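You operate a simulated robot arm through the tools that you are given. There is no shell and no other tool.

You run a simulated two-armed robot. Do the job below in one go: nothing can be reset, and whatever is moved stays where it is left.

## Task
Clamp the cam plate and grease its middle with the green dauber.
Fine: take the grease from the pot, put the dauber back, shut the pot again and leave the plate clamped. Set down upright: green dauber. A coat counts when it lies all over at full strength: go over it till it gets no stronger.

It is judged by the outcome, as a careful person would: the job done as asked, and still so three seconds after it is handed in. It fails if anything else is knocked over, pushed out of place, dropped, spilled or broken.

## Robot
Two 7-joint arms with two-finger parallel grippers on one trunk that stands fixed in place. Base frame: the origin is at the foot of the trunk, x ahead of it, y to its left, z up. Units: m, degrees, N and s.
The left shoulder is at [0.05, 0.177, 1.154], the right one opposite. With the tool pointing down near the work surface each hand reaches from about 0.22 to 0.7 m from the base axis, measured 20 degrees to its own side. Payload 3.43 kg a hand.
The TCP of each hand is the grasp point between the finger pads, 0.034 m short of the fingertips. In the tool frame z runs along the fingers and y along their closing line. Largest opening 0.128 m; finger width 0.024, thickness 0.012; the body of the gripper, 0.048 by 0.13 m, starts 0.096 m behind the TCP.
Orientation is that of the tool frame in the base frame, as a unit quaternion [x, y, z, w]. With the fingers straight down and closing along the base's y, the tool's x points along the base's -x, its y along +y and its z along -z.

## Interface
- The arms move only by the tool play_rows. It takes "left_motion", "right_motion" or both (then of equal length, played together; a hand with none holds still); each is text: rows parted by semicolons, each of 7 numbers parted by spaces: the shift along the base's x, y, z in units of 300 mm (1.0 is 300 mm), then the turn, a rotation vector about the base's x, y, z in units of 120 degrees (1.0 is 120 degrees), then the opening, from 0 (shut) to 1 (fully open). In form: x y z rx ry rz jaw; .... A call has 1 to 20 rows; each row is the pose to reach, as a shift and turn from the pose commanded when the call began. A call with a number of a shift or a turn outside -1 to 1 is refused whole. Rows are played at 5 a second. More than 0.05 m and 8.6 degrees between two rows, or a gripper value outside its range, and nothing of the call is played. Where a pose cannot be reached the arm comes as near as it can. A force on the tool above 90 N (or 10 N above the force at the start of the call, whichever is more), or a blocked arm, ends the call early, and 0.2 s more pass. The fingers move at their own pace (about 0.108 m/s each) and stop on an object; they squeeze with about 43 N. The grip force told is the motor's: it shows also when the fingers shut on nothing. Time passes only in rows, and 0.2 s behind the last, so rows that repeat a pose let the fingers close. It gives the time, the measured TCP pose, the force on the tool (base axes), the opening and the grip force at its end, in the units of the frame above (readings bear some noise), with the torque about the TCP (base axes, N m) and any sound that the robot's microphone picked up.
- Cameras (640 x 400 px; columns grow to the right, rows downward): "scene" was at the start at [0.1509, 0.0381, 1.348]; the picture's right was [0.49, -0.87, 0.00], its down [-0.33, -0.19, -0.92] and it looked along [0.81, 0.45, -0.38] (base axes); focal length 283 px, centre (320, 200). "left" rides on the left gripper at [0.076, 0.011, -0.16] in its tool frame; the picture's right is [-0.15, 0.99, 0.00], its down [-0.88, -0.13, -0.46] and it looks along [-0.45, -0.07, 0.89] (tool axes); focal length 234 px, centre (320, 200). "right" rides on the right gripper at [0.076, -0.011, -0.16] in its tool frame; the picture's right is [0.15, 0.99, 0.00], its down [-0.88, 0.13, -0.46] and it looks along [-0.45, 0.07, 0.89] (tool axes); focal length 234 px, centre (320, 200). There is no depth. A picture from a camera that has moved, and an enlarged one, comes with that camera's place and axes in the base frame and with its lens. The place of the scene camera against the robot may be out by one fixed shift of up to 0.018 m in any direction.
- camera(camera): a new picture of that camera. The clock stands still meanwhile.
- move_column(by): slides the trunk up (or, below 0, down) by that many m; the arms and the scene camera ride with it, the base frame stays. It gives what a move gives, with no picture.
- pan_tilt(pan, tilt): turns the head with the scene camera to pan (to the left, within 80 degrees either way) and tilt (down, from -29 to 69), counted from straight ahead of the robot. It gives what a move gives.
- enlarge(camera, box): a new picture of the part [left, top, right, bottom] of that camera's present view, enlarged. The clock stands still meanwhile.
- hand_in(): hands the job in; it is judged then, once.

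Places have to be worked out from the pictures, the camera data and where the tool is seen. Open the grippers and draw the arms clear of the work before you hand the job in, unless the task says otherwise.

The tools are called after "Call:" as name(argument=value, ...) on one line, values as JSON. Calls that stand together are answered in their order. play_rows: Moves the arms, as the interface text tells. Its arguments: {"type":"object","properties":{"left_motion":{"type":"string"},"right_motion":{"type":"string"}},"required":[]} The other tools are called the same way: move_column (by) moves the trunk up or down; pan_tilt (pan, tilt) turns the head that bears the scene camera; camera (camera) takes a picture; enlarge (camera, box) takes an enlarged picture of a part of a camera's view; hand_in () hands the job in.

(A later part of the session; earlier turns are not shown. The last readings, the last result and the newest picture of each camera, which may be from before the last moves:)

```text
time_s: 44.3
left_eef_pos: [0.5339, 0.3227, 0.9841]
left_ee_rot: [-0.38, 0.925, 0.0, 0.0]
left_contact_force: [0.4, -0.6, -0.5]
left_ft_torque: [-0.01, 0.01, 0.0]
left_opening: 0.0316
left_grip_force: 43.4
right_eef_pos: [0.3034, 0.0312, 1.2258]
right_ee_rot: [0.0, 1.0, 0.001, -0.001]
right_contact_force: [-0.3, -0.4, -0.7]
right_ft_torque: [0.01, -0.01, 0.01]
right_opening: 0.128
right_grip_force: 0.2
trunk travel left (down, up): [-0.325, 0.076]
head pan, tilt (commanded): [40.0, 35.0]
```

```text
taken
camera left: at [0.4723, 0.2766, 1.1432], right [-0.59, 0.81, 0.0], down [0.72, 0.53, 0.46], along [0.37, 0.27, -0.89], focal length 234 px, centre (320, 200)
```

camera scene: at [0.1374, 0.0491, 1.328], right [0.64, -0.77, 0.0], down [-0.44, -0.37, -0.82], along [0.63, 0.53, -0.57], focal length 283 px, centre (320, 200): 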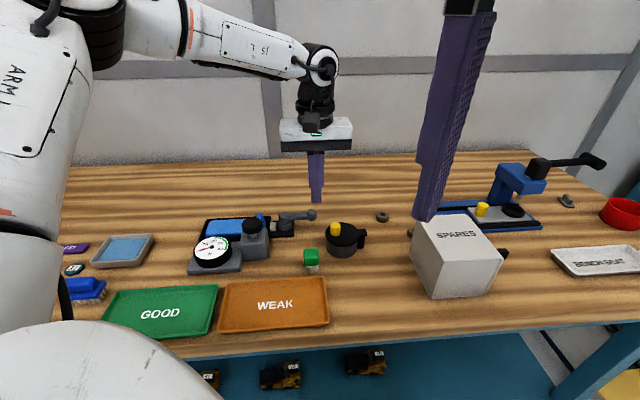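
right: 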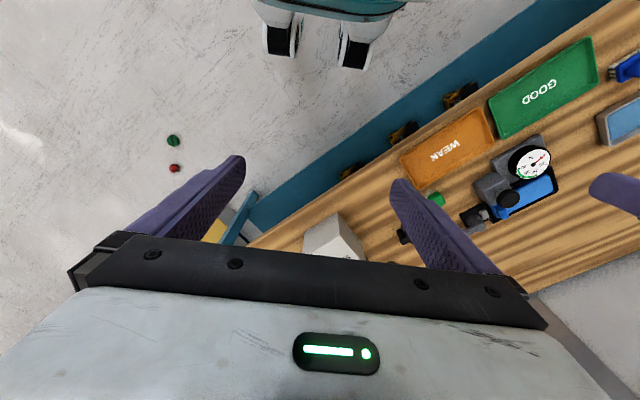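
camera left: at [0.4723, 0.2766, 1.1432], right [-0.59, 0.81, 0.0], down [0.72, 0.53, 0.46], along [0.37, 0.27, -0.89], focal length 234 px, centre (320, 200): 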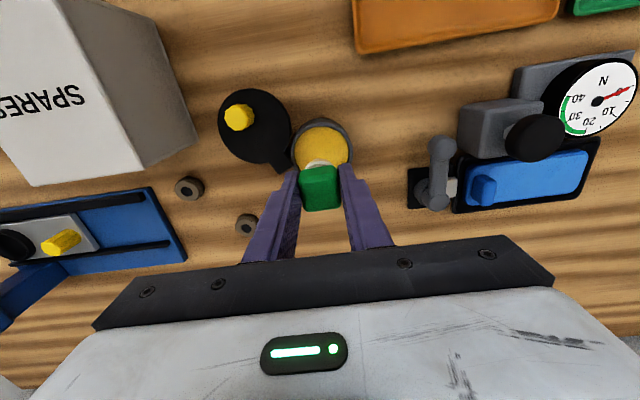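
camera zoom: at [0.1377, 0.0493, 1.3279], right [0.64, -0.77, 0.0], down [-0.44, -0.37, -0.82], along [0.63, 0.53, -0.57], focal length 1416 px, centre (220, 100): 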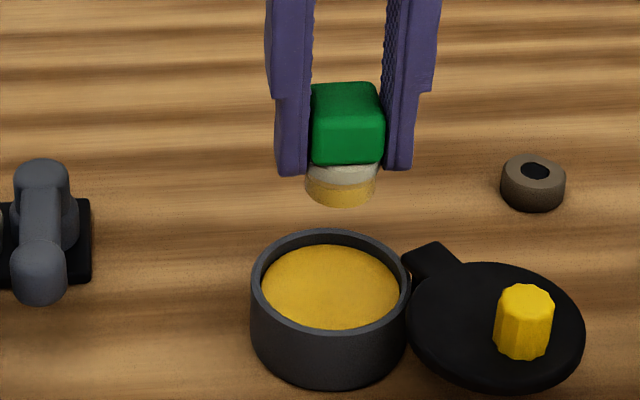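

The felt's lower half is now yellow with grease. I carry it over the lever to above the middle of the plate, about (0.404, 0.550), at a safe height, and look.

Call:
play_rows(left_motion="-0.06 0.1 0.03 0 0 0 0; -0.12 0.21 0.04 0 0 0 0; -0.18 0.32 0.04 0 0 0 0; -0.25 0.43 0.04 0 0 0 0; -0.31 0.54 0.04 0 0 0 0; -0.37 0.65 0.03 0 0 0 0; -0.433 0.757 0.02 0 0 0 0; -0.433 0.757 0.02 0 0 0 0")

Call:
camera(camera="left")

Call:
enlarge(camera="left", box=[240, 100, 400, 220])

Call:
enlarge(camera="scene", box=[180, 170, 320, 270])

```text
time_s: 46.1
left_eef_pos: [0.4033, 0.5529, 0.9889]
left_ee_rot: [-0.381, 0.925, 0.0, 0.0]
left_contact_force: [-0.2, -1.2, -0.5]
left_ft_torque: [0.01, -0.02, 0.01]
left_opening: 0.0318
left_grip_force: 42.6
right_eef_pos: [0.3023, 0.0309, 1.226]
right_ee_rot: [0.0, 1.0, 0.002, 0.0]
right_contact_force: [-1.0, -0.3, 0.4]
right_ft_torque: [0.01, 0.0, -0.02]
right_opening: 0.1277
right_grip_force: 0.1
trunk travel left (down, up): [-0.325, 0.076]
head pan, tilt (commanded): [40.0, 35.0]
```

```text
taken
camera left: at [0.3424, 0.5066, 1.1489], right [-0.59, 0.81, 0.0], down [0.72, 0.53, 0.46], along [0.37, 0.27, -0.89], focal length 234 px, centre (320, 200)
```

left: 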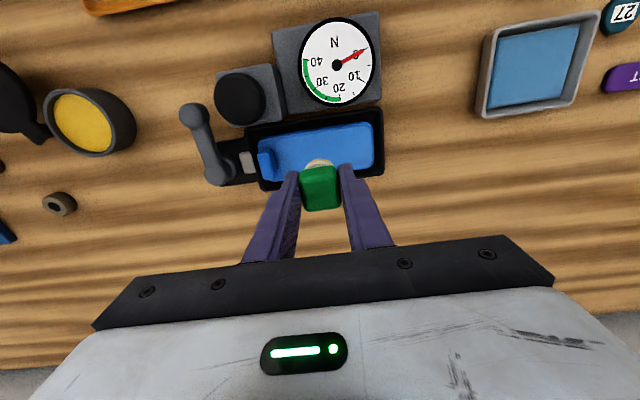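

```text
3.33 times, centred on (320, 160) of left
camera zoom: at [0.3424, 0.5066, 1.1489], right [-0.59, 0.81, 0.0], down [0.72, 0.53, 0.46], along [0.37, 0.27, -0.89], focal length 781 px, centre (320, 333)
```

zoom: 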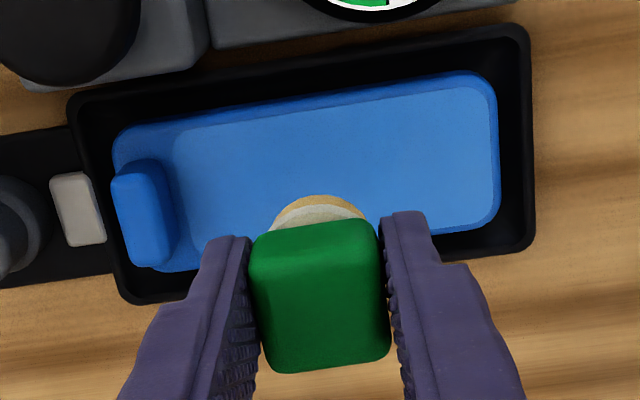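

```text
4.00 times, centred on (250, 220) of scene
camera zoom: at [0.1376, 0.0491, 1.328], right [0.64, -0.77, 0.0], down [-0.44, -0.37, -0.82], along [0.63, 0.53, -0.57], focal length 1133 px, centre (600, 120)
```

zoom: 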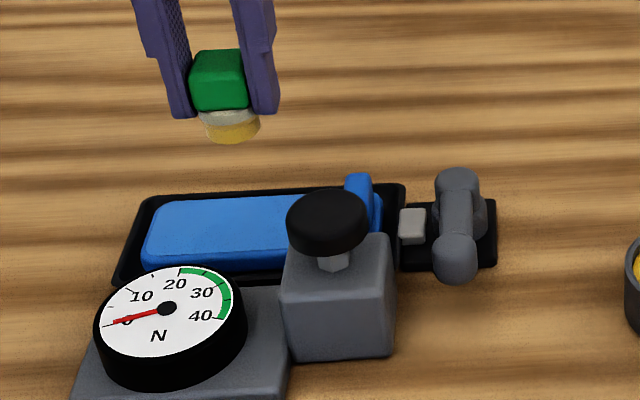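

I need to know what the lighter area on the plate is before touching it, so I enlarge it further.

Call:
enlarge(camera="left", box=[250, 110, 330, 175])

Call:
enlarge(camera="left", box=[310, 105, 390, 170])

Call:
enlarge(camera="scene", box=[205, 205, 285, 250])

```text
6.15 times, centred on (290, 142) of left
camera zoom: at [0.3424, 0.5066, 1.1489], right [-0.59, 0.81, 0.0], down [0.72, 0.53, 0.46], along [0.37, 0.27, -0.89], focal length 1441 px, centre (505, 554)
```

zoom: 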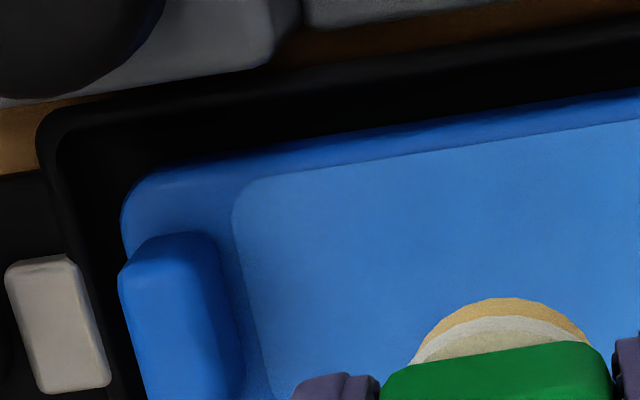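

```text
6.15 times, centred on (350, 138) of left
camera zoom: at [0.3424, 0.5066, 1.1489], right [-0.59, 0.81, 0.0], down [0.72, 0.53, 0.46], along [0.37, 0.27, -0.89], focal length 1441 px, centre (135, 585)
```

zoom: 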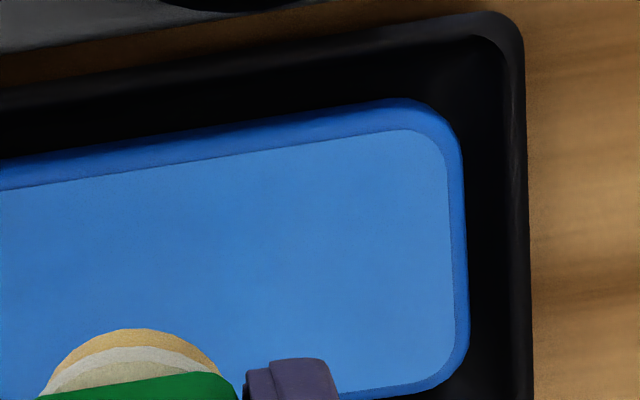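

```text
8.00 times, centred on (245, 228) of scene
camera zoom: at [0.1376, 0.0491, 1.328], right [0.64, -0.77, 0.0], down [-0.44, -0.37, -0.82], along [0.63, 0.53, -0.57], focal length 2265 px, centre (920, -20)
```

zoom: 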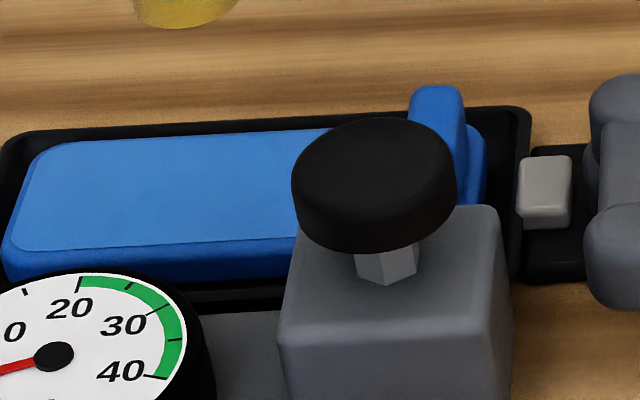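

The lighter panel with rounded corners is a marked face on the plate, about 108 x 50 mm, centred near (0.402, 0.558). I lower the dauber toward its centre, stopping about 10 mm above.

Call:
play_rows(left_motion="-0.003 0.017 0 0 0 0 0; -0.003 0.017 -0.07 0 0 0 0; -0.003 0.017 -0.14 0 0 0 0; -0.003 0.017 -0.18 0 0 0 0; -0.003 0.017 -0.18 0 0 0 0")

Call:
enlarge(camera="left", box=[240, 100, 400, 220])

Call:
enlarge(camera="scene", box=[190, 190, 290, 255])

```text
time_s: 47.3
left_eef_pos: [0.4015, 0.5536, 0.9354]
left_ee_rot: [-0.38, 0.925, 0.001, 0.001]
left_contact_force: [-0.1, 0.0, -0.6]
left_ft_torque: [0.0, 0.04, -0.02]
left_opening: 0.0321
left_grip_force: 42.7
right_eef_pos: [0.3036, 0.0308, 1.2259]
right_ee_rot: [0.0, 1.0, 0.001, 0.0]
right_contact_force: [-0.7, 1.5, -0.1]
right_ft_torque: [0.04, -0.03, 0.01]
right_opening: 0.1279
right_grip_force: 0.0
trunk travel left (down, up): [-0.325, 0.076]
head pan, tilt (commanded): [40.0, 35.0]
```

```text
3.33 times, centred on (320, 160) of left
camera zoom: at [0.3404, 0.5092, 1.0941], right [-0.59, 0.81, 0.0], down [0.72, 0.53, 0.46], along [0.37, 0.27, -0.89], focal length 781 px, centre (320, 333)
```

zoom: 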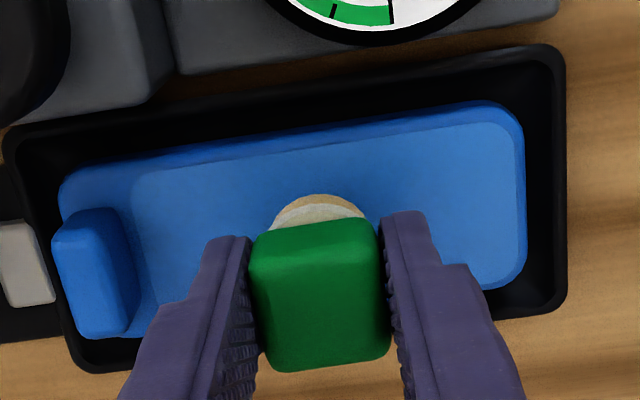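

```text
6.15 times, centred on (240, 222) of scene
camera zoom: at [0.1376, 0.0492, 1.328], right [0.64, -0.77, 0.0], down [-0.44, -0.37, -0.82], along [0.63, 0.53, -0.57], focal length 1742 px, centre (812, 62)
```

zoom: 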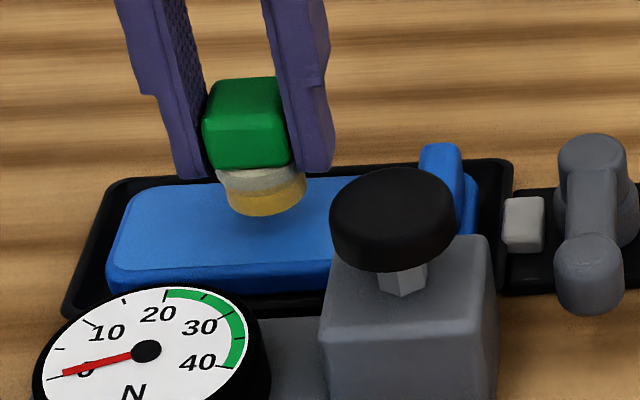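

Still 10 mm clear and about 4 mm off the panel's centre along its length. I correct that and lower gently until the felt touches.

Call:
play_rows(left_motion="-0.009 0.012 0 0 0 0 0; -0.009 0.012 -0.02 0 0 0 0; -0.009 0.012 -0.03 0 0 0 0; -0.009 0.012 -0.035 0 0 0 0; -0.009 0.012 -0.035 0 0 0 0")

Call:
enlarge(camera="scene", box=[190, 190, 290, 255])

```text
time_s: 48.5
left_eef_pos: [0.3994, 0.5593, 0.9261]
left_ee_rot: [-0.38, 0.925, 0.001, 0.001]
left_contact_force: [0.0, -0.5, -0.2]
left_ft_torque: [-0.01, 0.01, -0.02]
left_opening: 0.0317
left_grip_force: 43.2
right_eef_pos: [0.302, 0.0312, 1.2276]
right_ee_rot: [-0.001, 1.0, 0.001, 0.0]
right_contact_force: [0.4, -1.0, -1.1]
right_ft_torque: [-0.01, -0.02, 0.01]
right_opening: 0.1281
right_grip_force: 0.1
trunk travel left (down, up): [-0.325, 0.076]
head pan, tilt (commanded): [40.0, 35.0]
```

```text
6.15 times, centred on (240, 222) of scene
camera zoom: at [0.1376, 0.0492, 1.328], right [0.64, -0.77, 0.0], down [-0.44, -0.37, -0.82], along [0.63, 0.53, -0.57], focal length 1742 px, centre (812, 62)
```

zoom: 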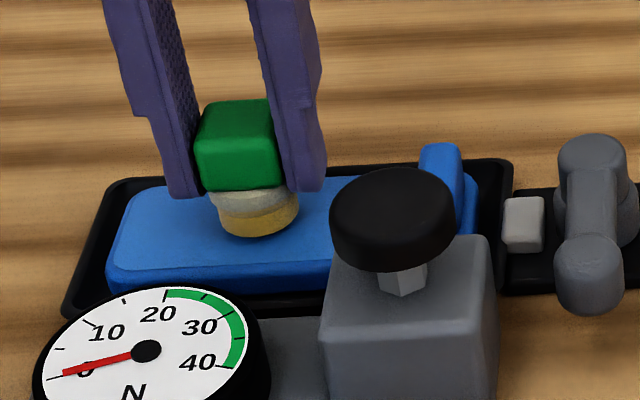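

No contact yet. I go down another 4 mm in small steps.

Call:
play_rows(left_motion="0 0 -0.006 0 0 0 0; 0 0 -0.011 0 0 0 0; 0 0 -0.014 0 0 0 0; 0 0 -0.014 0 0 0 0")

```text
time_s: 49.5
left_eef_pos: [0.4009, 0.5587, 0.9213]
left_ee_rot: [-0.38, 0.925, 0.0, 0.001]
left_contact_force: [0.7, 0.8, 0.7]
left_ft_torque: [0.01, 0.01, 0.01]
left_opening: 0.0318
left_grip_force: 43.1
right_eef_pos: [0.3037, 0.0311, 1.2254]
right_ee_rot: [-0.001, 1.0, 0.001, 0.0]
right_contact_force: [-0.1, 0.2, 0.2]
right_ft_torque: [0.02, 0.03, 0.0]
right_opening: 0.1281
right_grip_force: 0.0
trunk travel left (down, up): [-0.325, 0.076]
head pan, tilt (commanded): [40.0, 35.0]
```

Still none at TCP z 0.921. Down another 3 mm.

Call:
play_rows(left_motion="0 0 -0.005 0 0 0 0; 0 0 -0.01 0 0 0 0; 0 0 -0.01 0 0 0 0")

Call:
enlarge(camera="scene", box=[190, 190, 290, 255])

```text
time_s: 50.3
left_eef_pos: [0.4011, 0.5592, 0.9194]
left_ee_rot: [-0.381, 0.925, 0.001, 0.002]
left_contact_force: [-1.2, 1.1, 8.0]
left_ft_torque: [0.07, 0.08, -0.01]
left_opening: 0.0321
left_grip_force: 42.8
right_eef_pos: [0.3024, 0.0304, 1.2267]
right_ee_rot: [0.0, 1.0, 0.001, 0.001]
right_contact_force: [-0.1, -0.4, 0.6]
right_ft_torque: [0.02, 0.01, 0.03]
right_opening: 0.128
right_grip_force: 0.1
trunk travel left (down, up): [-0.325, 0.076]
head pan, tilt (commanded): [40.0, 35.0]
```

```text
6.15 times, centred on (240, 222) of scene
camera zoom: at [0.137, 0.0487, 1.3282], right [0.64, -0.77, 0.0], down [-0.44, -0.37, -0.82], along [0.63, 0.53, -0.57], focal length 1742 px, centre (812, 62)
```

zoom: 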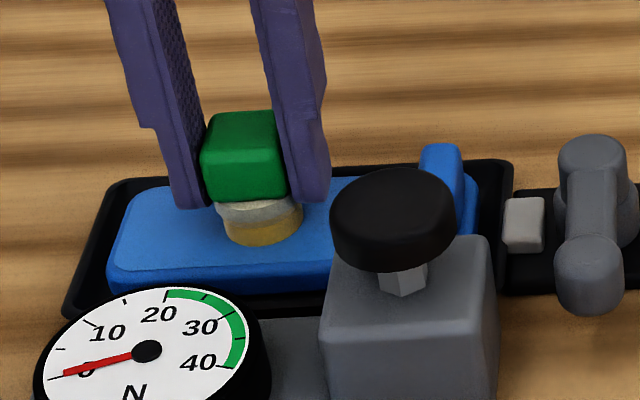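

Contact at 8 N with TCP z about 0.920. I lift 40 mm to see what one dab leaves.

Call:
play_rows(left_motion="0 0 0.01 0 0 0 0; 0 0 0.08 0 0 0 0; 0 0 0.16 0 0 0 0; 0 0 0.16 0 0 0 0")

Call:
enlarge(camera="scene", box=[190, 190, 290, 255])

Call:
enlarge(camera="left", box=[240, 100, 400, 220])

```text
time_s: 51.3
left_eef_pos: [0.4004, 0.5579, 0.9658]
left_ee_rot: [-0.38, 0.925, 0.0, 0.0]
left_contact_force: [-0.3, 0.4, -0.7]
left_ft_torque: [0.02, -0.01, 0.03]
left_opening: 0.0321
left_grip_force: 43.4
right_eef_pos: [0.3032, 0.0307, 1.227]
right_ee_rot: [0.0, 1.0, 0.0, 0.0]
right_contact_force: [0.9, -0.7, -0.4]
right_ft_torque: [0.01, 0.02, 0.0]
right_opening: 0.128
right_grip_force: 0.0
trunk travel left (down, up): [-0.325, 0.076]
head pan, tilt (commanded): [40.0, 35.0]
```

```text
6.15 times, centred on (240, 222) of scene
camera zoom: at [0.1376, 0.0493, 1.328], right [0.64, -0.77, 0.0], down [-0.44, -0.37, -0.82], along [0.63, 0.53, -0.57], focal length 1742 px, centre (812, 62)
```

zoom: 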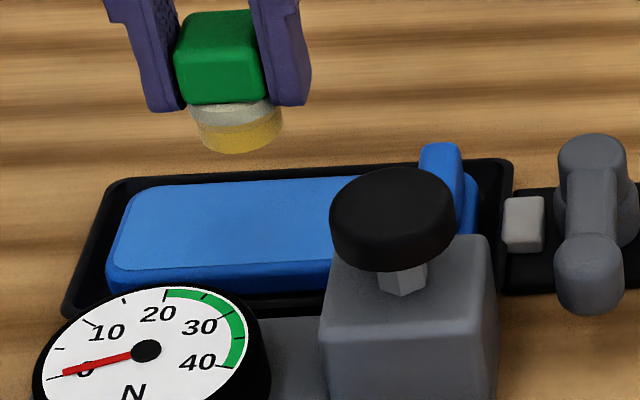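

```text
3.33 times, centred on (320, 160) of left
camera zoom: at [0.3377, 0.5121, 1.1255], right [-0.59, 0.81, 0.0], down [0.72, 0.53, 0.46], along [0.37, 0.27, -0.89], focal length 781 px, centre (320, 333)
```

zoom: 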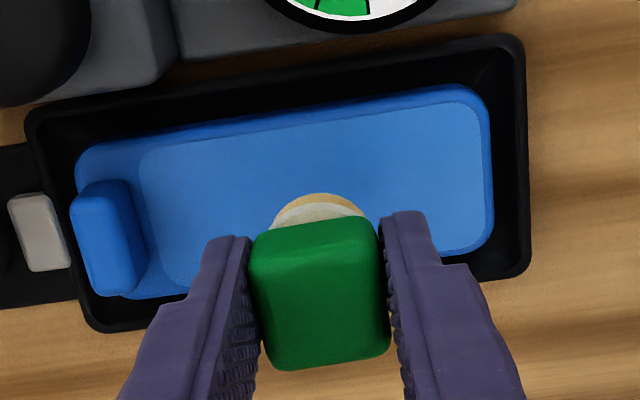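

A single still dab leaves no visible mark, so the grease probably needs wiping on. I go down again to the same light pressure and stroke 20 mm either way along the panel.

Call:
play_rows(left_motion="0 0 -0.08 0 0 0 0; 0 0 -0.15 0 0 0 0; 0 0 -0.16 0 0 0 0; 0.0236 -0.0236 -0.16 0 0 0 0; 0.047 -0.047 -0.16 0 0 0 0; 0.0236 -0.0236 -0.16 0 0 0 0; 0 0 -0.16 0 0 0 0; -0.0236 0.0236 -0.16 0 0 0 0; -0.047 0.047 -0.16 0 0 0 0; -0.0236 0.0236 -0.16 0 0 0 0; 0 0 -0.16 0 0 0 0")

Call:
enlarge(camera="scene", box=[190, 190, 290, 255])

```text
time_s: 53.7
left_eef_pos: [0.3989, 0.5578, 0.9181]
left_ee_rot: [-0.38, 0.925, 0.0, 0.0]
left_contact_force: [-0.4, 0.4, -1.1]
left_ft_torque: [0.01, 0.02, -0.01]
left_opening: 0.0317
left_grip_force: 43.2
right_eef_pos: [0.3032, 0.0308, 1.2266]
right_ee_rot: [0.0, 1.0, 0.001, 0.0]
right_contact_force: [0.2, -0.7, -0.1]
right_ft_torque: [0.01, 0.01, 0.02]
right_opening: 0.1279
right_grip_force: 0.1
trunk travel left (down, up): [-0.325, 0.076]
head pan, tilt (commanded): [40.0, 35.0]
```

```text
6.15 times, centred on (240, 222) of scene
camera zoom: at [0.1377, 0.0492, 1.3279], right [0.64, -0.77, 0.0], down [-0.44, -0.37, -0.82], along [0.63, 0.53, -0.57], focal length 1742 px, centre (812, 62)
```

zoom: 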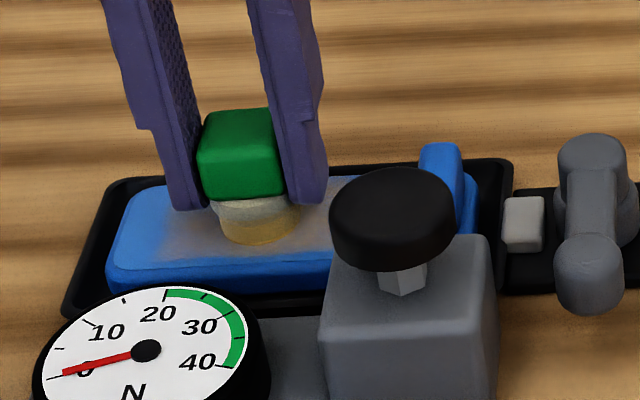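

Now a greyish-yellow smear shows, so wiping works. I lift and draw the hand back so the wrist camera sees the coat's extent.

Call:
play_rows(left_motion="0 0 0.06 0 0 0 0; 0 0 0.16 0 0 0 0; 0.06 0.06 0.25 0 0 0 0; 0.1 0.1 0.25 0 0 0 0; 0.1 0.1 0.25 0 0 0 0")

Call:
enlarge(camera="left", box=[240, 60, 400, 180])

Call:
enlarge(camera="scene", box=[190, 190, 290, 255])

```text
time_s: 54.9
left_eef_pos: [0.4301, 0.5889, 0.994]
left_ee_rot: [-0.38, 0.925, -0.001, 0.001]
left_contact_force: [-0.1, -1.2, -1.2]
left_ft_torque: [-0.02, 0.0, -0.03]
left_opening: 0.0317
left_grip_force: 43.4
right_eef_pos: [0.3031, 0.0303, 1.2265]
right_ee_rot: [0.0, 1.0, 0.001, 0.0]
right_contact_force: [0.4, 0.1, 0.3]
right_ft_torque: [0.04, 0.03, -0.02]
right_opening: 0.128
right_grip_force: 0.1
trunk travel left (down, up): [-0.325, 0.076]
head pan, tilt (commanded): [40.0, 35.0]
```

```text
3.33 times, centred on (320, 120) of left
camera zoom: at [0.368, 0.5422, 1.1532], right [-0.59, 0.81, 0.0], down [0.72, 0.53, 0.46], along [0.37, 0.27, -0.89], focal length 781 px, centre (320, 467)
```

zoom: 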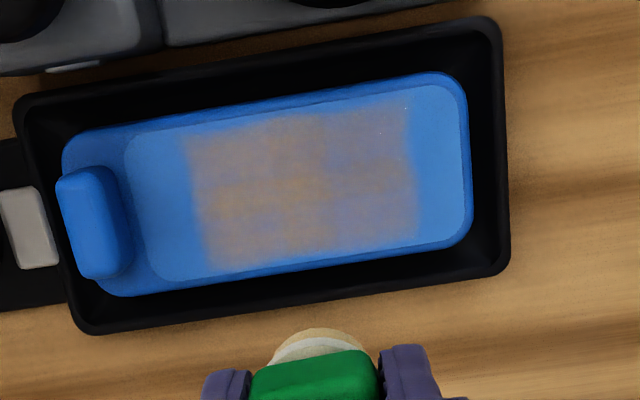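

```text
6.15 times, centred on (240, 222) of scene
camera zoom: at [0.1375, 0.0492, 1.328], right [0.64, -0.77, 0.0], down [-0.44, -0.37, -0.82], along [0.63, 0.53, -0.57], focal length 1742 px, centre (812, 62)
```

zoom: 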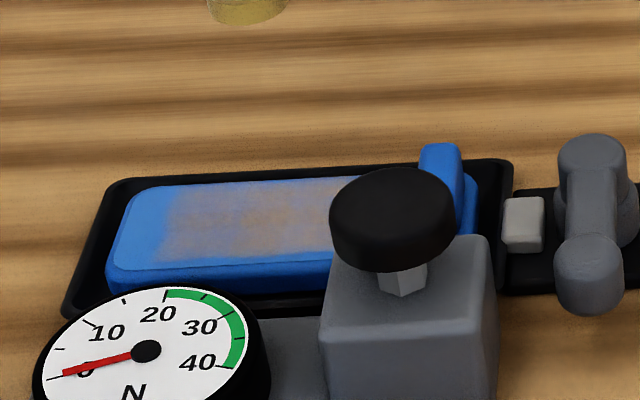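

The wiped coat reads as a straight-ended band about 70 mm long across the whole width of the panel, still thin. I enlarge it to judge its strength and structure.

Call:
enlarge(camera="left", box=[265, 75, 385, 150])

```text
5.33 times, centred on (325, 112) of left
camera zoom: at [0.368, 0.5422, 1.1532], right [-0.59, 0.81, 0.0], down [0.72, 0.53, 0.46], along [0.37, 0.27, -0.89], focal length 1249 px, centre (293, 667)
```

zoom: 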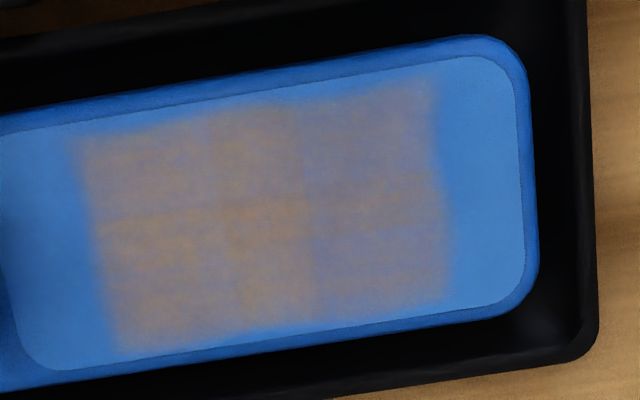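

The coat shows as cells of a patch in the middle of the panel, stronger where the felt was fresh, so it needs more grease and more passes. I take the dauber back over the pot for another load.

Call:
play_rows(left_motion="0.05 -0.13 0.01 0 0 0 0; 0.1 -0.26 0.01 0 0 0 0; 0.15 -0.39 0.01 0 0 0 0; 0.2 -0.52 0.01 0 0 0 0; 0.25 -0.65 0.01 0 0 0 0; 0.3 -0.78 0.01 0 0 0 0; 0.334 -0.887 0 0 0 0 0; 0.334 -0.887 0 0 0 0 0")

Call:
enlarge(camera="left", box=[260, 110, 380, 220])

Call:
enlarge(camera="scene", box=[280, 180, 400, 270])

```text
time_s: 56.7
left_eef_pos: [0.5304, 0.3217, 0.993]
left_ee_rot: [-0.381, 0.925, 0.0, 0.001]
left_contact_force: [-0.8, 0.1, -0.5]
left_ft_torque: [0.01, -0.01, 0.03]
left_opening: 0.0316
left_grip_force: 43.0
right_eef_pos: [0.3041, 0.032, 1.2263]
right_ee_rot: [0.0, 1.0, 0.001, 0.0]
right_contact_force: [0.6, -0.3, 0.6]
right_ft_torque: [0.01, 0.01, -0.02]
right_opening: 0.1279
right_grip_force: 0.1
trunk travel left (down, up): [-0.325, 0.076]
head pan, tilt (commanded): [40.0, 35.0]
```

```text
3.64 times, centred on (320, 165) of left
camera zoom: at [0.4689, 0.2765, 1.1521], right [-0.59, 0.81, 0.0], down [0.72, 0.53, 0.46], along [0.37, 0.27, -0.89], focal length 852 px, centre (320, 327)
```

zoom: 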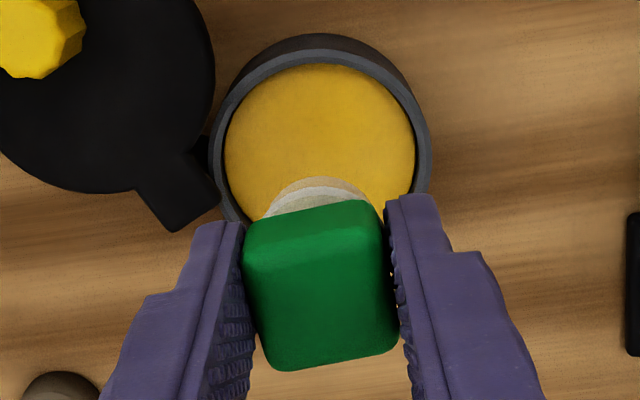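

```text
4.44 times, centred on (340, 225) of scene
camera zoom: at [0.1375, 0.0493, 1.328], right [0.64, -0.77, 0.0], down [-0.44, -0.37, -0.82], along [0.63, 0.53, -0.57], focal length 1258 px, centre (231, 89)
```

zoom: 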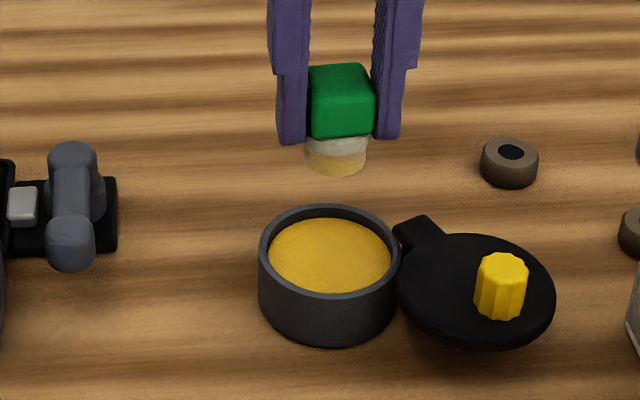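

Felt has paled; the dauber sits centred over the pot. I dip again with lighter pressure and hold a moment.

Call:
play_rows(left_motion="0 0 -0.08 0 0 0 0; 0 0 -0.16 0 0 0 0; 0 0 -0.21 0 0 0 0; 0 0 -0.224 0 0 0 0; 0 0 -0.229 0 0 0 0; 0 0 -0.229 0 0 0 0; 0 0 -0.229 0 0 0 0")

Call:
enlarge(camera="scene", box=[300, 200, 380, 260])

```text
time_s: 58.3
left_eef_pos: [0.5309, 0.3209, 0.9258]
left_ee_rot: [-0.38, 0.925, -0.001, 0.004]
left_contact_force: [3.5, 1.5, 22.9]
left_ft_torque: [0.15, -0.07, -0.09]
left_opening: 0.0317
left_grip_force: 42.9
right_eef_pos: [0.3019, 0.0303, 1.2268]
right_ee_rot: [-0.001, 1.0, 0.002, 0.001]
right_contact_force: [1.2, 0.5, 0.7]
right_ft_torque: [0.03, 0.0, -0.04]
right_opening: 0.1283
right_grip_force: 0.0
trunk travel left (down, up): [-0.325, 0.076]
head pan, tilt (commanded): [40.0, 35.0]
```

```text
6.67 times, centred on (340, 230) of scene
camera zoom: at [0.136, 0.0481, 1.3284], right [0.64, -0.77, 0.0], down [-0.44, -0.37, -0.82], along [0.63, 0.53, -0.57], focal length 1888 px, centre (187, 0)
```

zoom: 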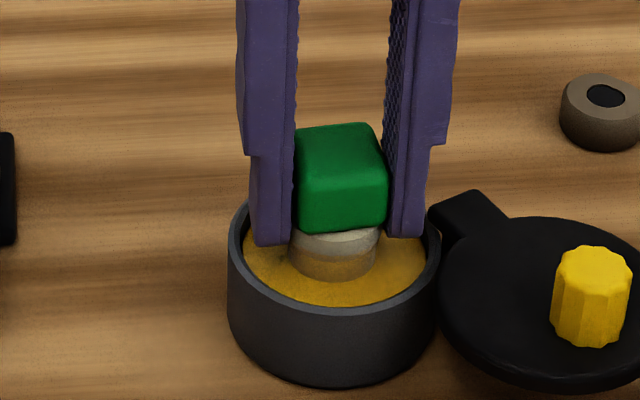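

Call:
play_rows(left_motion="0 0 0.01 0 0 0 0; 0 0 0.04 0 0 0 0; 0 0 0.12 0 0 0 0; 0 0 0.2 0 0 0 0; 0 0 0.2 0 0 0 0")

Call:
enlarge(camera="scene", box=[280, 180, 400, 270])

```text
time_s: 59.5
left_eef_pos: [0.5314, 0.3248, 0.9854]
left_ee_rot: [-0.38, 0.925, -0.001, -0.001]
left_contact_force: [0.1, 0.1, -0.1]
left_ft_torque: [0.03, -0.02, -0.02]
left_opening: 0.0322
left_grip_force: 42.7
right_eef_pos: [0.3032, 0.0308, 1.226]
right_ee_rot: [0.0, 1.0, 0.001, -0.001]
right_contact_force: [0.0, 0.3, 0.5]
right_ft_torque: [0.0, 0.0, 0.0]
right_opening: 0.1281
right_grip_force: 0.0
trunk travel left (down, up): [-0.325, 0.076]
head pan, tilt (commanded): [40.0, 35.0]
```

```text
4.44 times, centred on (340, 225) of scene
camera zoom: at [0.1377, 0.0493, 1.3279], right [0.64, -0.77, 0.0], down [-0.44, -0.37, -0.82], along [0.63, 0.53, -0.57], focal length 1258 px, centre (231, 89)
```

zoom: 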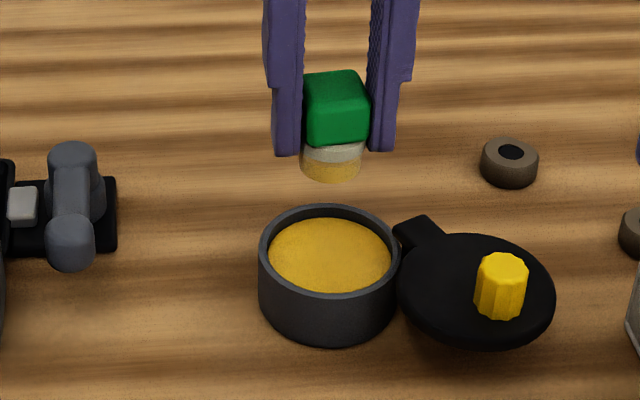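

Call:
enlarge(camera="scene", box=[320, 190, 370, 230])

Call:
enlarge(camera="left", box=[285, 140, 355, 200])

```text
10.00 times, centred on (345, 210) of scene
camera zoom: at [0.1377, 0.0493, 1.3279], right [0.64, -0.77, 0.0], down [-0.44, -0.37, -0.82], along [0.63, 0.53, -0.57], focal length 2832 px, centre (70, 100)
```

zoom: 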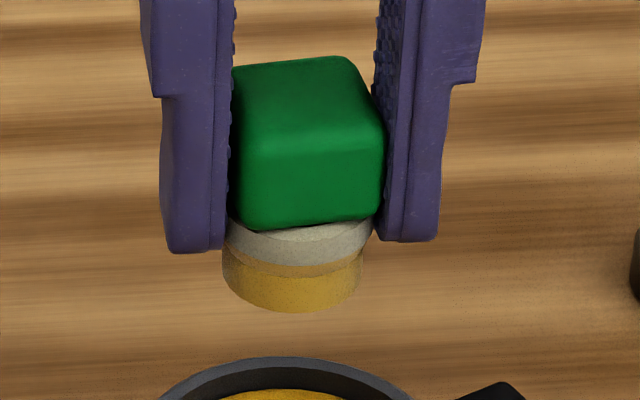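

```text
6.67 times, centred on (320, 170) of left
camera zoom: at [0.4689, 0.2788, 1.1441], right [-0.59, 0.81, 0.0], down [0.72, 0.53, 0.46], along [0.37, 0.27, -0.89], focal length 1561 px, centre (320, 400)
```

zoom: 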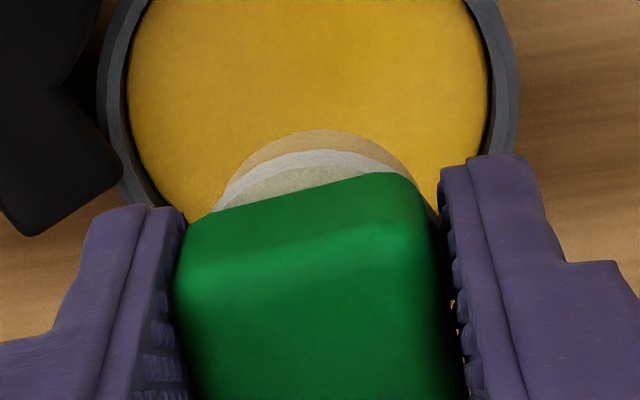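

The felt is freshly yellow again. The dauber has leaned a few degrees in the grip, so I'll press more lightly from now on. Back over the middle of the plate, at height.

Call:
play_rows(left_motion="-0.06 0.11 0.03 0 0 0 0; -0.12 0.22 0.04 0 0 0 0; -0.185 0.33 0.04 0 0 0 0; -0.25 0.44 0.04 0 0 0 0; -0.31 0.55 0.04 0 0 0 0; -0.375 0.67 0.03 0 0 0 0; -0.437 0.782 0 0 0 0 0; -0.437 0.782 -0.1 0 0 0 0; -0.437 0.782 -0.17 0 0 0 0; -0.437 0.782 -0.17 0 0 0 0")

Call:
enlarge(camera="left", box=[240, 100, 400, 220])

Call:
enlarge(camera="scene", box=[190, 190, 290, 255])

```text
time_s: 61.7
left_eef_pos: [0.3983, 0.5583, 0.9305]
left_ee_rot: [-0.381, 0.925, 0.0, 0.001]
left_contact_force: [-0.2, 0.1, -0.7]
left_ft_torque: [0.0, 0.01, 0.0]
left_opening: 0.032
left_grip_force: 42.9
right_eef_pos: [0.3028, 0.0298, 1.2252]
right_ee_rot: [0.001, 1.0, 0.001, 0.0]
right_contact_force: [0.5, 0.5, -0.2]
right_ft_torque: [0.0, -0.03, 0.01]
right_opening: 0.1282
right_grip_force: 0.1
trunk travel left (down, up): [-0.325, 0.076]
head pan, tilt (commanded): [40.0, 35.0]
```

```text
3.33 times, centred on (320, 160) of left
camera zoom: at [0.336, 0.5112, 1.0907], right [-0.59, 0.81, 0.0], down [0.72, 0.53, 0.46], along [0.37, 0.27, -0.89], focal length 781 px, centre (320, 333)
```

zoom: 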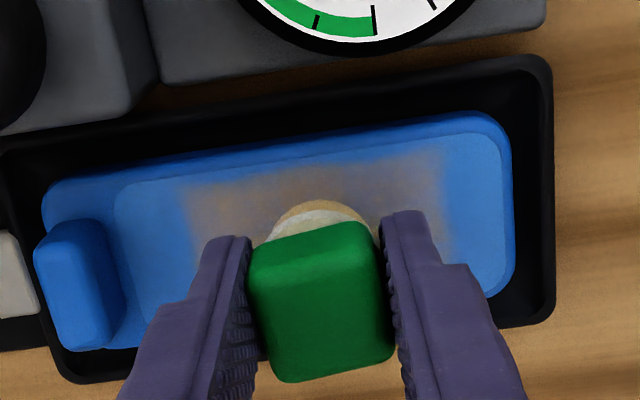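

```text
6.15 times, centred on (240, 222) of scene
camera zoom: at [0.1376, 0.0492, 1.328], right [0.64, -0.77, 0.0], down [-0.44, -0.37, -0.82], along [0.63, 0.53, -0.57], focal length 1742 px, centre (812, 62)
```

zoom: 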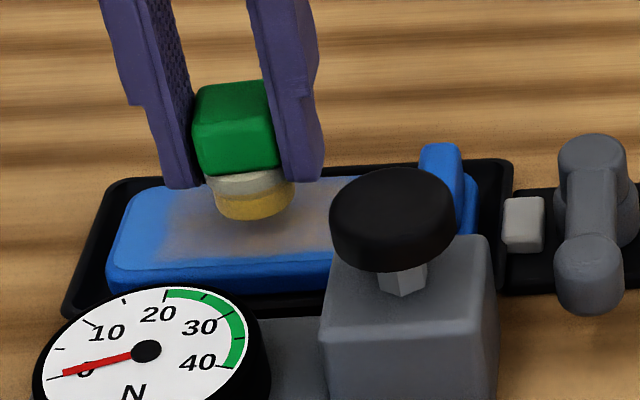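

Centred over the coat. I lower to light contact.

Call:
play_rows(left_motion="0 0 -0.02 0 0 0 0; 0 0 -0.03 0 0 0 0; 0 0 -0.036 0 0 0 0; 0 0 -0.036 0 0 0 0")

```text
time_s: 62.7
left_eef_pos: [0.3987, 0.5569, 0.9218]
left_ee_rot: [-0.38, 0.925, 0.001, 0.001]
left_contact_force: [0.2, 0.2, -0.1]
left_ft_torque: [-0.03, -0.02, 0.02]
left_opening: 0.0324
left_grip_force: 42.6
right_eef_pos: [0.3024, 0.0304, 1.2266]
right_ee_rot: [0.0, 1.0, 0.0, 0.0]
right_contact_force: [-0.7, 0.0, 0.2]
right_ft_torque: [0.02, -0.01, 0.0]
right_opening: 0.1284
right_grip_force: 0.1
trunk travel left (down, up): [-0.325, 0.076]
head pan, tilt (commanded): [40.0, 35.0]
```

No contact yet at 0.922. Down 2.5 mm more, then read.

Call:
play_rows(left_motion="0 0 -0.004 0 0 0 0; 0 0 -0.0085 0 0 0 0; 0 0 -0.0085 0 0 0 0")

```text
time_s: 63.5
left_eef_pos: [0.3982, 0.5563, 0.9195]
left_ee_rot: [-0.38, 0.925, 0.0, 0.001]
left_contact_force: [1.0, 0.4, -0.6]
left_ft_torque: [-0.04, -0.02, -0.03]
left_opening: 0.032
left_grip_force: 43.3
right_eef_pos: [0.3033, 0.0306, 1.2259]
right_ee_rot: [0.0, 1.0, 0.001, 0.0]
right_contact_force: [-0.9, -0.3, 0.2]
right_ft_torque: [-0.03, 0.04, 0.0]
right_opening: 0.128
right_grip_force: 0.0
trunk travel left (down, up): [-0.325, 0.076]
head pan, tilt (commanded): [40.0, 35.0]
```

Call:
play_rows(left_motion="0 0 -0.004 0 0 0 0; 0 0 -0.008 0 0 0 0; 0 0 -0.008 0 0 0 0")

Call:
enlarge(camera="scene", box=[200, 195, 270, 245])

```text
time_s: 64.3
left_eef_pos: [0.3991, 0.558, 0.917]
left_ee_rot: [-0.381, 0.925, 0.0, 0.001]
left_contact_force: [0.1, -0.3, -0.5]
left_ft_torque: [-0.02, 0.05, 0.01]
left_opening: 0.0323
left_grip_force: 42.9
right_eef_pos: [0.3031, 0.0301, 1.2261]
right_ee_rot: [0.0, 1.0, 0.001, 0.0]
right_contact_force: [0.8, 0.6, -0.7]
right_ft_torque: [0.0, -0.02, 0.01]
right_opening: 0.1276
right_grip_force: 0.1
trunk travel left (down, up): [-0.325, 0.076]
head pan, tilt (commanded): [40.0, 35.0]
```

```text
8.00 times, centred on (235, 220) of scene
camera zoom: at [0.1376, 0.0492, 1.328], right [0.64, -0.77, 0.0], down [-0.44, -0.37, -0.82], along [0.63, 0.53, -0.57], focal length 2265 px, centre (1000, 40)
```

zoom: 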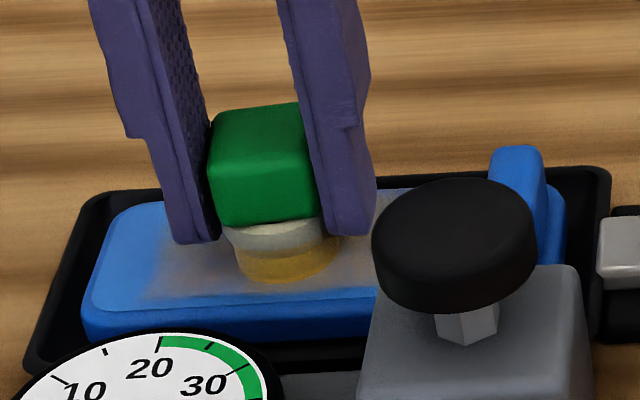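

Call:
play_rows(left_motion="0 0 -0.004 0 0 0 0; 0 0 -0.007 0 0 0 0; 0 0 -0.007 0 0 0 0")

```text
time_s: 65.1
left_eef_pos: [0.3996, 0.5558, 0.9168]
left_ee_rot: [-0.38, 0.925, 0.0, 0.001]
left_contact_force: [-2.0, 1.9, 6.4]
left_ft_torque: [0.07, 0.09, -0.04]
left_opening: 0.0322
left_grip_force: 42.8
right_eef_pos: [0.3021, 0.0302, 1.2278]
right_ee_rot: [0.0, 1.0, 0.0, 0.0]
right_contact_force: [-0.2, 0.1, 0.8]
right_ft_torque: [-0.01, 0.03, 0.01]
right_opening: 0.1278
right_grip_force: 0.1
trunk travel left (down, up): [-0.325, 0.076]
head pan, tilt (commanded): [40.0, 35.0]
```

Light contact (6 N) at TCP z 0.916. I wipe back and forth along the panel in three lanes, 20 mm each way from the middle.

Call:
play_rows(left_motion="0.0401 -0.0071 0 0 0 0 0; 0.0636 -0.0306 0 0 0 0 0; 0.0401 -0.0071 0 0 0 0 0; 0.0165 0.0165 0 0 0 0 0; -0.0071 0.0401 0 0 0 0 0; -0.0306 0.0636 0 0 0 0 0; -0.0519 0.0519 0 0 0 0 0; -0.0636 0.0306 0 0 0 0 0; -0.0401 0.0071 0 0 0 0 0; -0.0165 -0.0165 0 0 0 0 0; 0.0071 -0.0401 0 0 0 0 0; 0.0306 -0.0636 0 0 0 0 0; 0.0519 -0.0519 0 0 0 0 0; 0.0236 -0.0236 0 0 0 0 0; 0 0 0 0 0 0 0; -0.0236 0.0236 0 0 0 0 0; -0.0519 0.0519 0 0 0 0 0; -0.0236 0.0236 0 0 0 0 0; 0 0 0 0 0 0 0")

Call:
enlarge(camera="scene", box=[190, 190, 290, 255])

```text
time_s: 69.1
left_eef_pos: [0.3968, 0.5566, 0.9163]
left_ee_rot: [-0.381, 0.925, 0.001, 0.003]
left_contact_force: [-4.1, 7.3, 24.3]
left_ft_torque: [0.26, 0.18, 0.0]
left_opening: 0.0319
left_grip_force: 42.8
right_eef_pos: [0.3022, 0.0291, 1.2279]
right_ee_rot: [-0.001, 1.0, 0.002, 0.0]
right_contact_force: [-0.6, -0.8, 0.0]
right_ft_torque: [0.01, -0.01, -0.02]
right_opening: 0.128
right_grip_force: 0.0
trunk travel left (down, up): [-0.325, 0.076]
head pan, tilt (commanded): [40.0, 35.0]
```

```text
6.15 times, centred on (240, 222) of scene
camera zoom: at [0.1356, 0.0477, 1.3286], right [0.64, -0.77, 0.0], down [-0.44, -0.37, -0.82], along [0.63, 0.53, -0.57], focal length 1742 px, centre (812, 62)
```

zoom: 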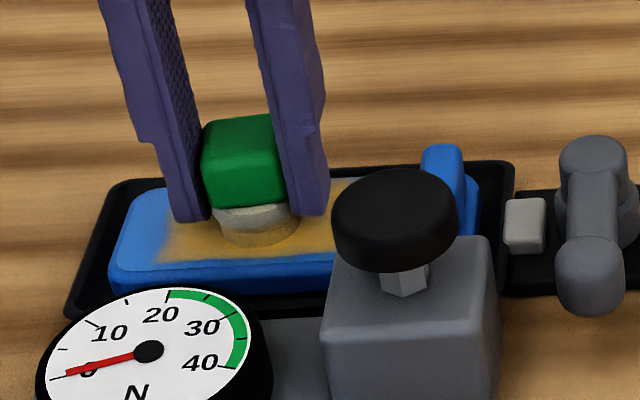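

The coat has turned much more golden. I lift off and draw back to inspect it from above.

Call:
play_rows(left_motion="0 0 0.02 0 0 0 0; 0 0 0.1 0 0 0 0; 0 0 0.2 0 0 0 0; 0.06 0.06 0.25 0 0 0 0; 0.1 0.1 0.25 0 0 0 0; 0.1 0.1 0.25 0 0 0 0")

Call:
enlarge(camera="left", box=[240, 60, 400, 180])

Call:
enlarge(camera="left", box=[265, 75, 385, 150])

Call:
enlarge(camera="scene", box=[190, 175, 290, 255])

```text
time_s: 70.5
left_eef_pos: [0.4276, 0.5874, 0.9892]
left_ee_rot: [-0.38, 0.925, 0.001, 0.001]
left_contact_force: [0.5, -0.5, 0.1]
left_ft_torque: [-0.01, 0.03, -0.01]
left_opening: 0.0322
left_grip_force: 42.6
right_eef_pos: [0.3033, 0.0304, 1.2271]
right_ee_rot: [0.0, 1.0, 0.0, 0.0]
right_contact_force: [-0.1, 0.7, 1.2]
right_ft_torque: [0.0, 0.01, 0.0]
right_opening: 0.1281
right_grip_force: 0.1
trunk travel left (down, up): [-0.325, 0.076]
head pan, tilt (commanded): [40.0, 35.0]
```

```text
3.33 times, centred on (320, 120) of left
camera zoom: at [0.366, 0.5414, 1.1488], right [-0.59, 0.81, 0.0], down [0.72, 0.53, 0.46], along [0.37, 0.27, -0.89], focal length 781 px, centre (320, 467)
```

zoom: 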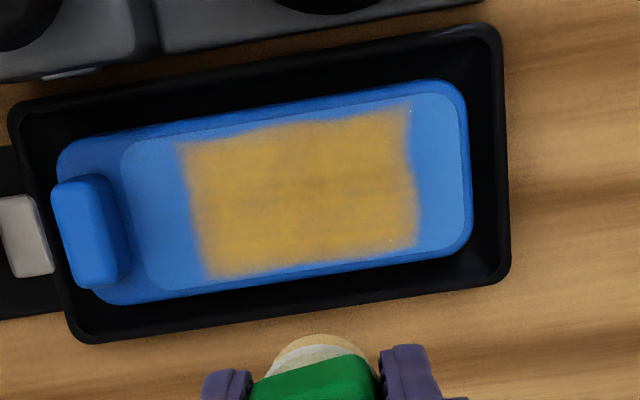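

```text
5.33 times, centred on (325, 112) of left
camera zoom: at [0.366, 0.5414, 1.1488], right [-0.59, 0.81, 0.0], down [0.72, 0.53, 0.46], along [0.37, 0.27, -0.89], focal length 1249 px, centre (293, 667)
```

zoom: 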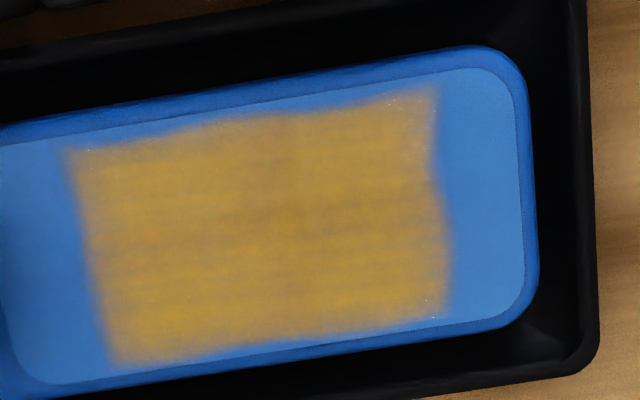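

```text
5.00 times, centred on (240, 215) of scene
camera zoom: at [0.1375, 0.0492, 1.328], right [0.64, -0.77, 0.0], down [-0.44, -0.37, -0.82], along [0.63, 0.53, -0.57], focal length 1416 px, centre (720, 125)
```

zoom: 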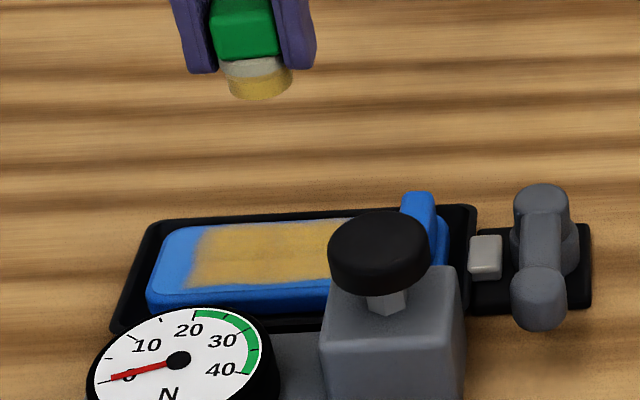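

The coat is now a clear golden rectangle in the middle of the panel; its edges are the same as before although I stroked wider, so that is the "middle" to be covered. I fetch more grease and will go over it again until it no longer changes.

Call:
play_rows(left_motion="0.05 -0.13 0.01 0 0 0 0; 0.1 -0.26 0.01 0 0 0 0; 0.155 -0.39 0.01 0 0 0 0; 0.205 -0.52 0.01 0 0 0 0; 0.255 -0.65 0.01 0 0 0 0; 0.31 -0.78 0.01 0 0 0 0; 0.345 -0.881 0 0 0 0 0; 0.345 -0.881 -0.1 0 0 0 0; 0.345 -0.881 -0.19 0 0 0 0; 0.345 -0.881 -0.215 0 0 0 0; 0.345 -0.881 -0.215 0 0 0 0")

Call:
enlarge(camera="scene", box=[300, 195, 380, 255])

Call:
enlarge(camera="left", box=[260, 110, 380, 220])

```text
time_s: 72.9
left_eef_pos: [0.5328, 0.3224, 0.9252]
left_ee_rot: [-0.381, 0.925, -0.001, 0.002]
left_contact_force: [0.3, 0.5, 4.5]
left_ft_torque: [0.0, 0.08, -0.01]
left_opening: 0.0319
left_grip_force: 43.1
right_eef_pos: [0.3026, 0.0311, 1.2274]
right_ee_rot: [0.0, 1.0, 0.001, 0.001]
right_contact_force: [0.9, -0.8, 0.1]
right_ft_torque: [-0.01, -0.05, 0.01]
right_opening: 0.1278
right_grip_force: 0.0
trunk travel left (down, up): [-0.325, 0.076]
head pan, tilt (commanded): [40.0, 35.0]
```

```text
6.67 times, centred on (340, 225) of scene
camera zoom: at [0.1371, 0.049, 1.3282], right [0.64, -0.77, 0.0], down [-0.44, -0.37, -0.82], along [0.63, 0.53, -0.57], focal length 1888 px, centre (187, 33)
```

zoom: 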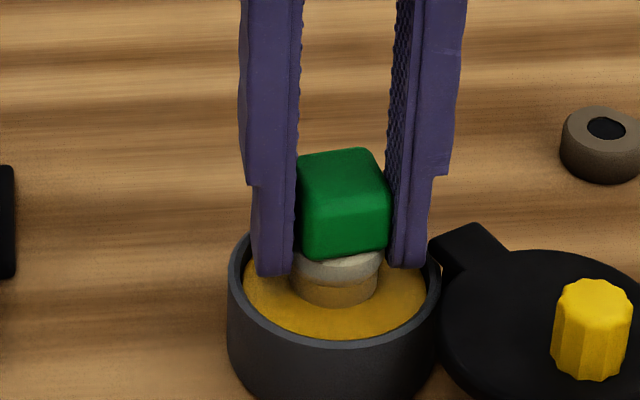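

```text
3.64 times, centred on (320, 165) of left
camera zoom: at [0.4709, 0.2776, 1.0843], right [-0.59, 0.81, 0.0], down [0.72, 0.53, 0.46], along [0.37, 0.27, -0.89], focal length 852 px, centre (320, 327)
```

zoom: 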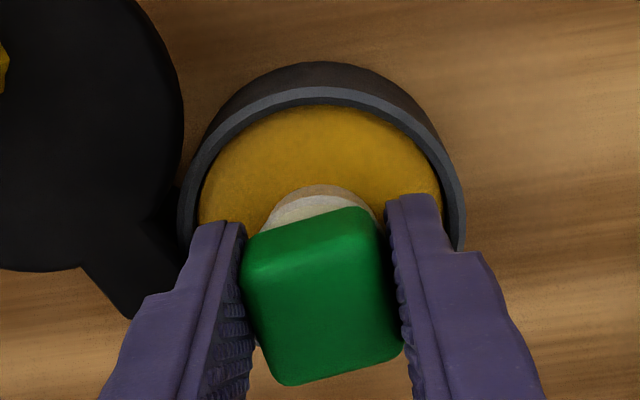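

Light contact with the grease (4.5 N). I hold it there a moment, then lift and check the felt.

Call:
play_rows(left_motion="0 0 -0.002 0 0 0 0; 0 0 -0.002 0 0 0 0; 0 0 -0.002 0 0 0 0; 0 0 0.03 0 0 0 0; 0 0 0.12 0 0 0 0; 0 0 0.21 0 0 0 0; 0 0 0.21 0 0 0 0")

Call:
enlarge(camera="scene", box=[320, 185, 370, 225])

```text
time_s: 74.5
left_eef_pos: [0.5311, 0.321, 0.989]
left_ee_rot: [-0.381, 0.925, 0.0, 0.0]
left_contact_force: [0.4, 0.1, 0.3]
left_ft_torque: [-0.01, 0.0, 0.0]
left_opening: 0.0321
left_grip_force: 43.2
right_eef_pos: [0.303, 0.0318, 1.2261]
right_ee_rot: [0.0, 1.0, 0.001, 0.0]
right_contact_force: [0.7, -0.4, -1.0]
right_ft_torque: [0.01, -0.02, 0.03]
right_opening: 0.128
right_grip_force: 0.1
trunk travel left (down, up): [-0.325, 0.076]
head pan, tilt (commanded): [40.0, 35.0]
```

```text
10.00 times, centred on (345, 205) of scene
camera zoom: at [0.1377, 0.0493, 1.328], right [0.64, -0.77, 0.0], down [-0.44, -0.37, -0.82], along [0.63, 0.53, -0.57], focal length 2832 px, centre (70, 150)
```

zoom: 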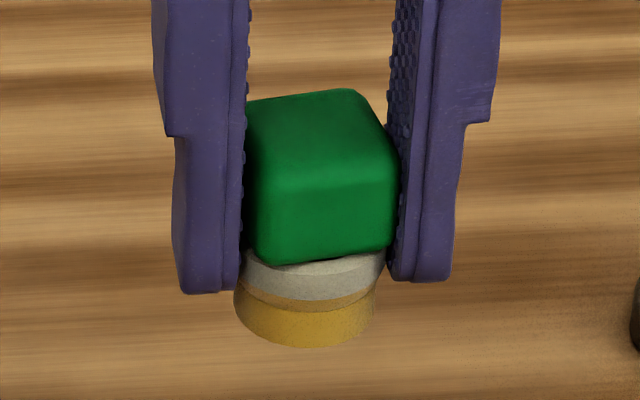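

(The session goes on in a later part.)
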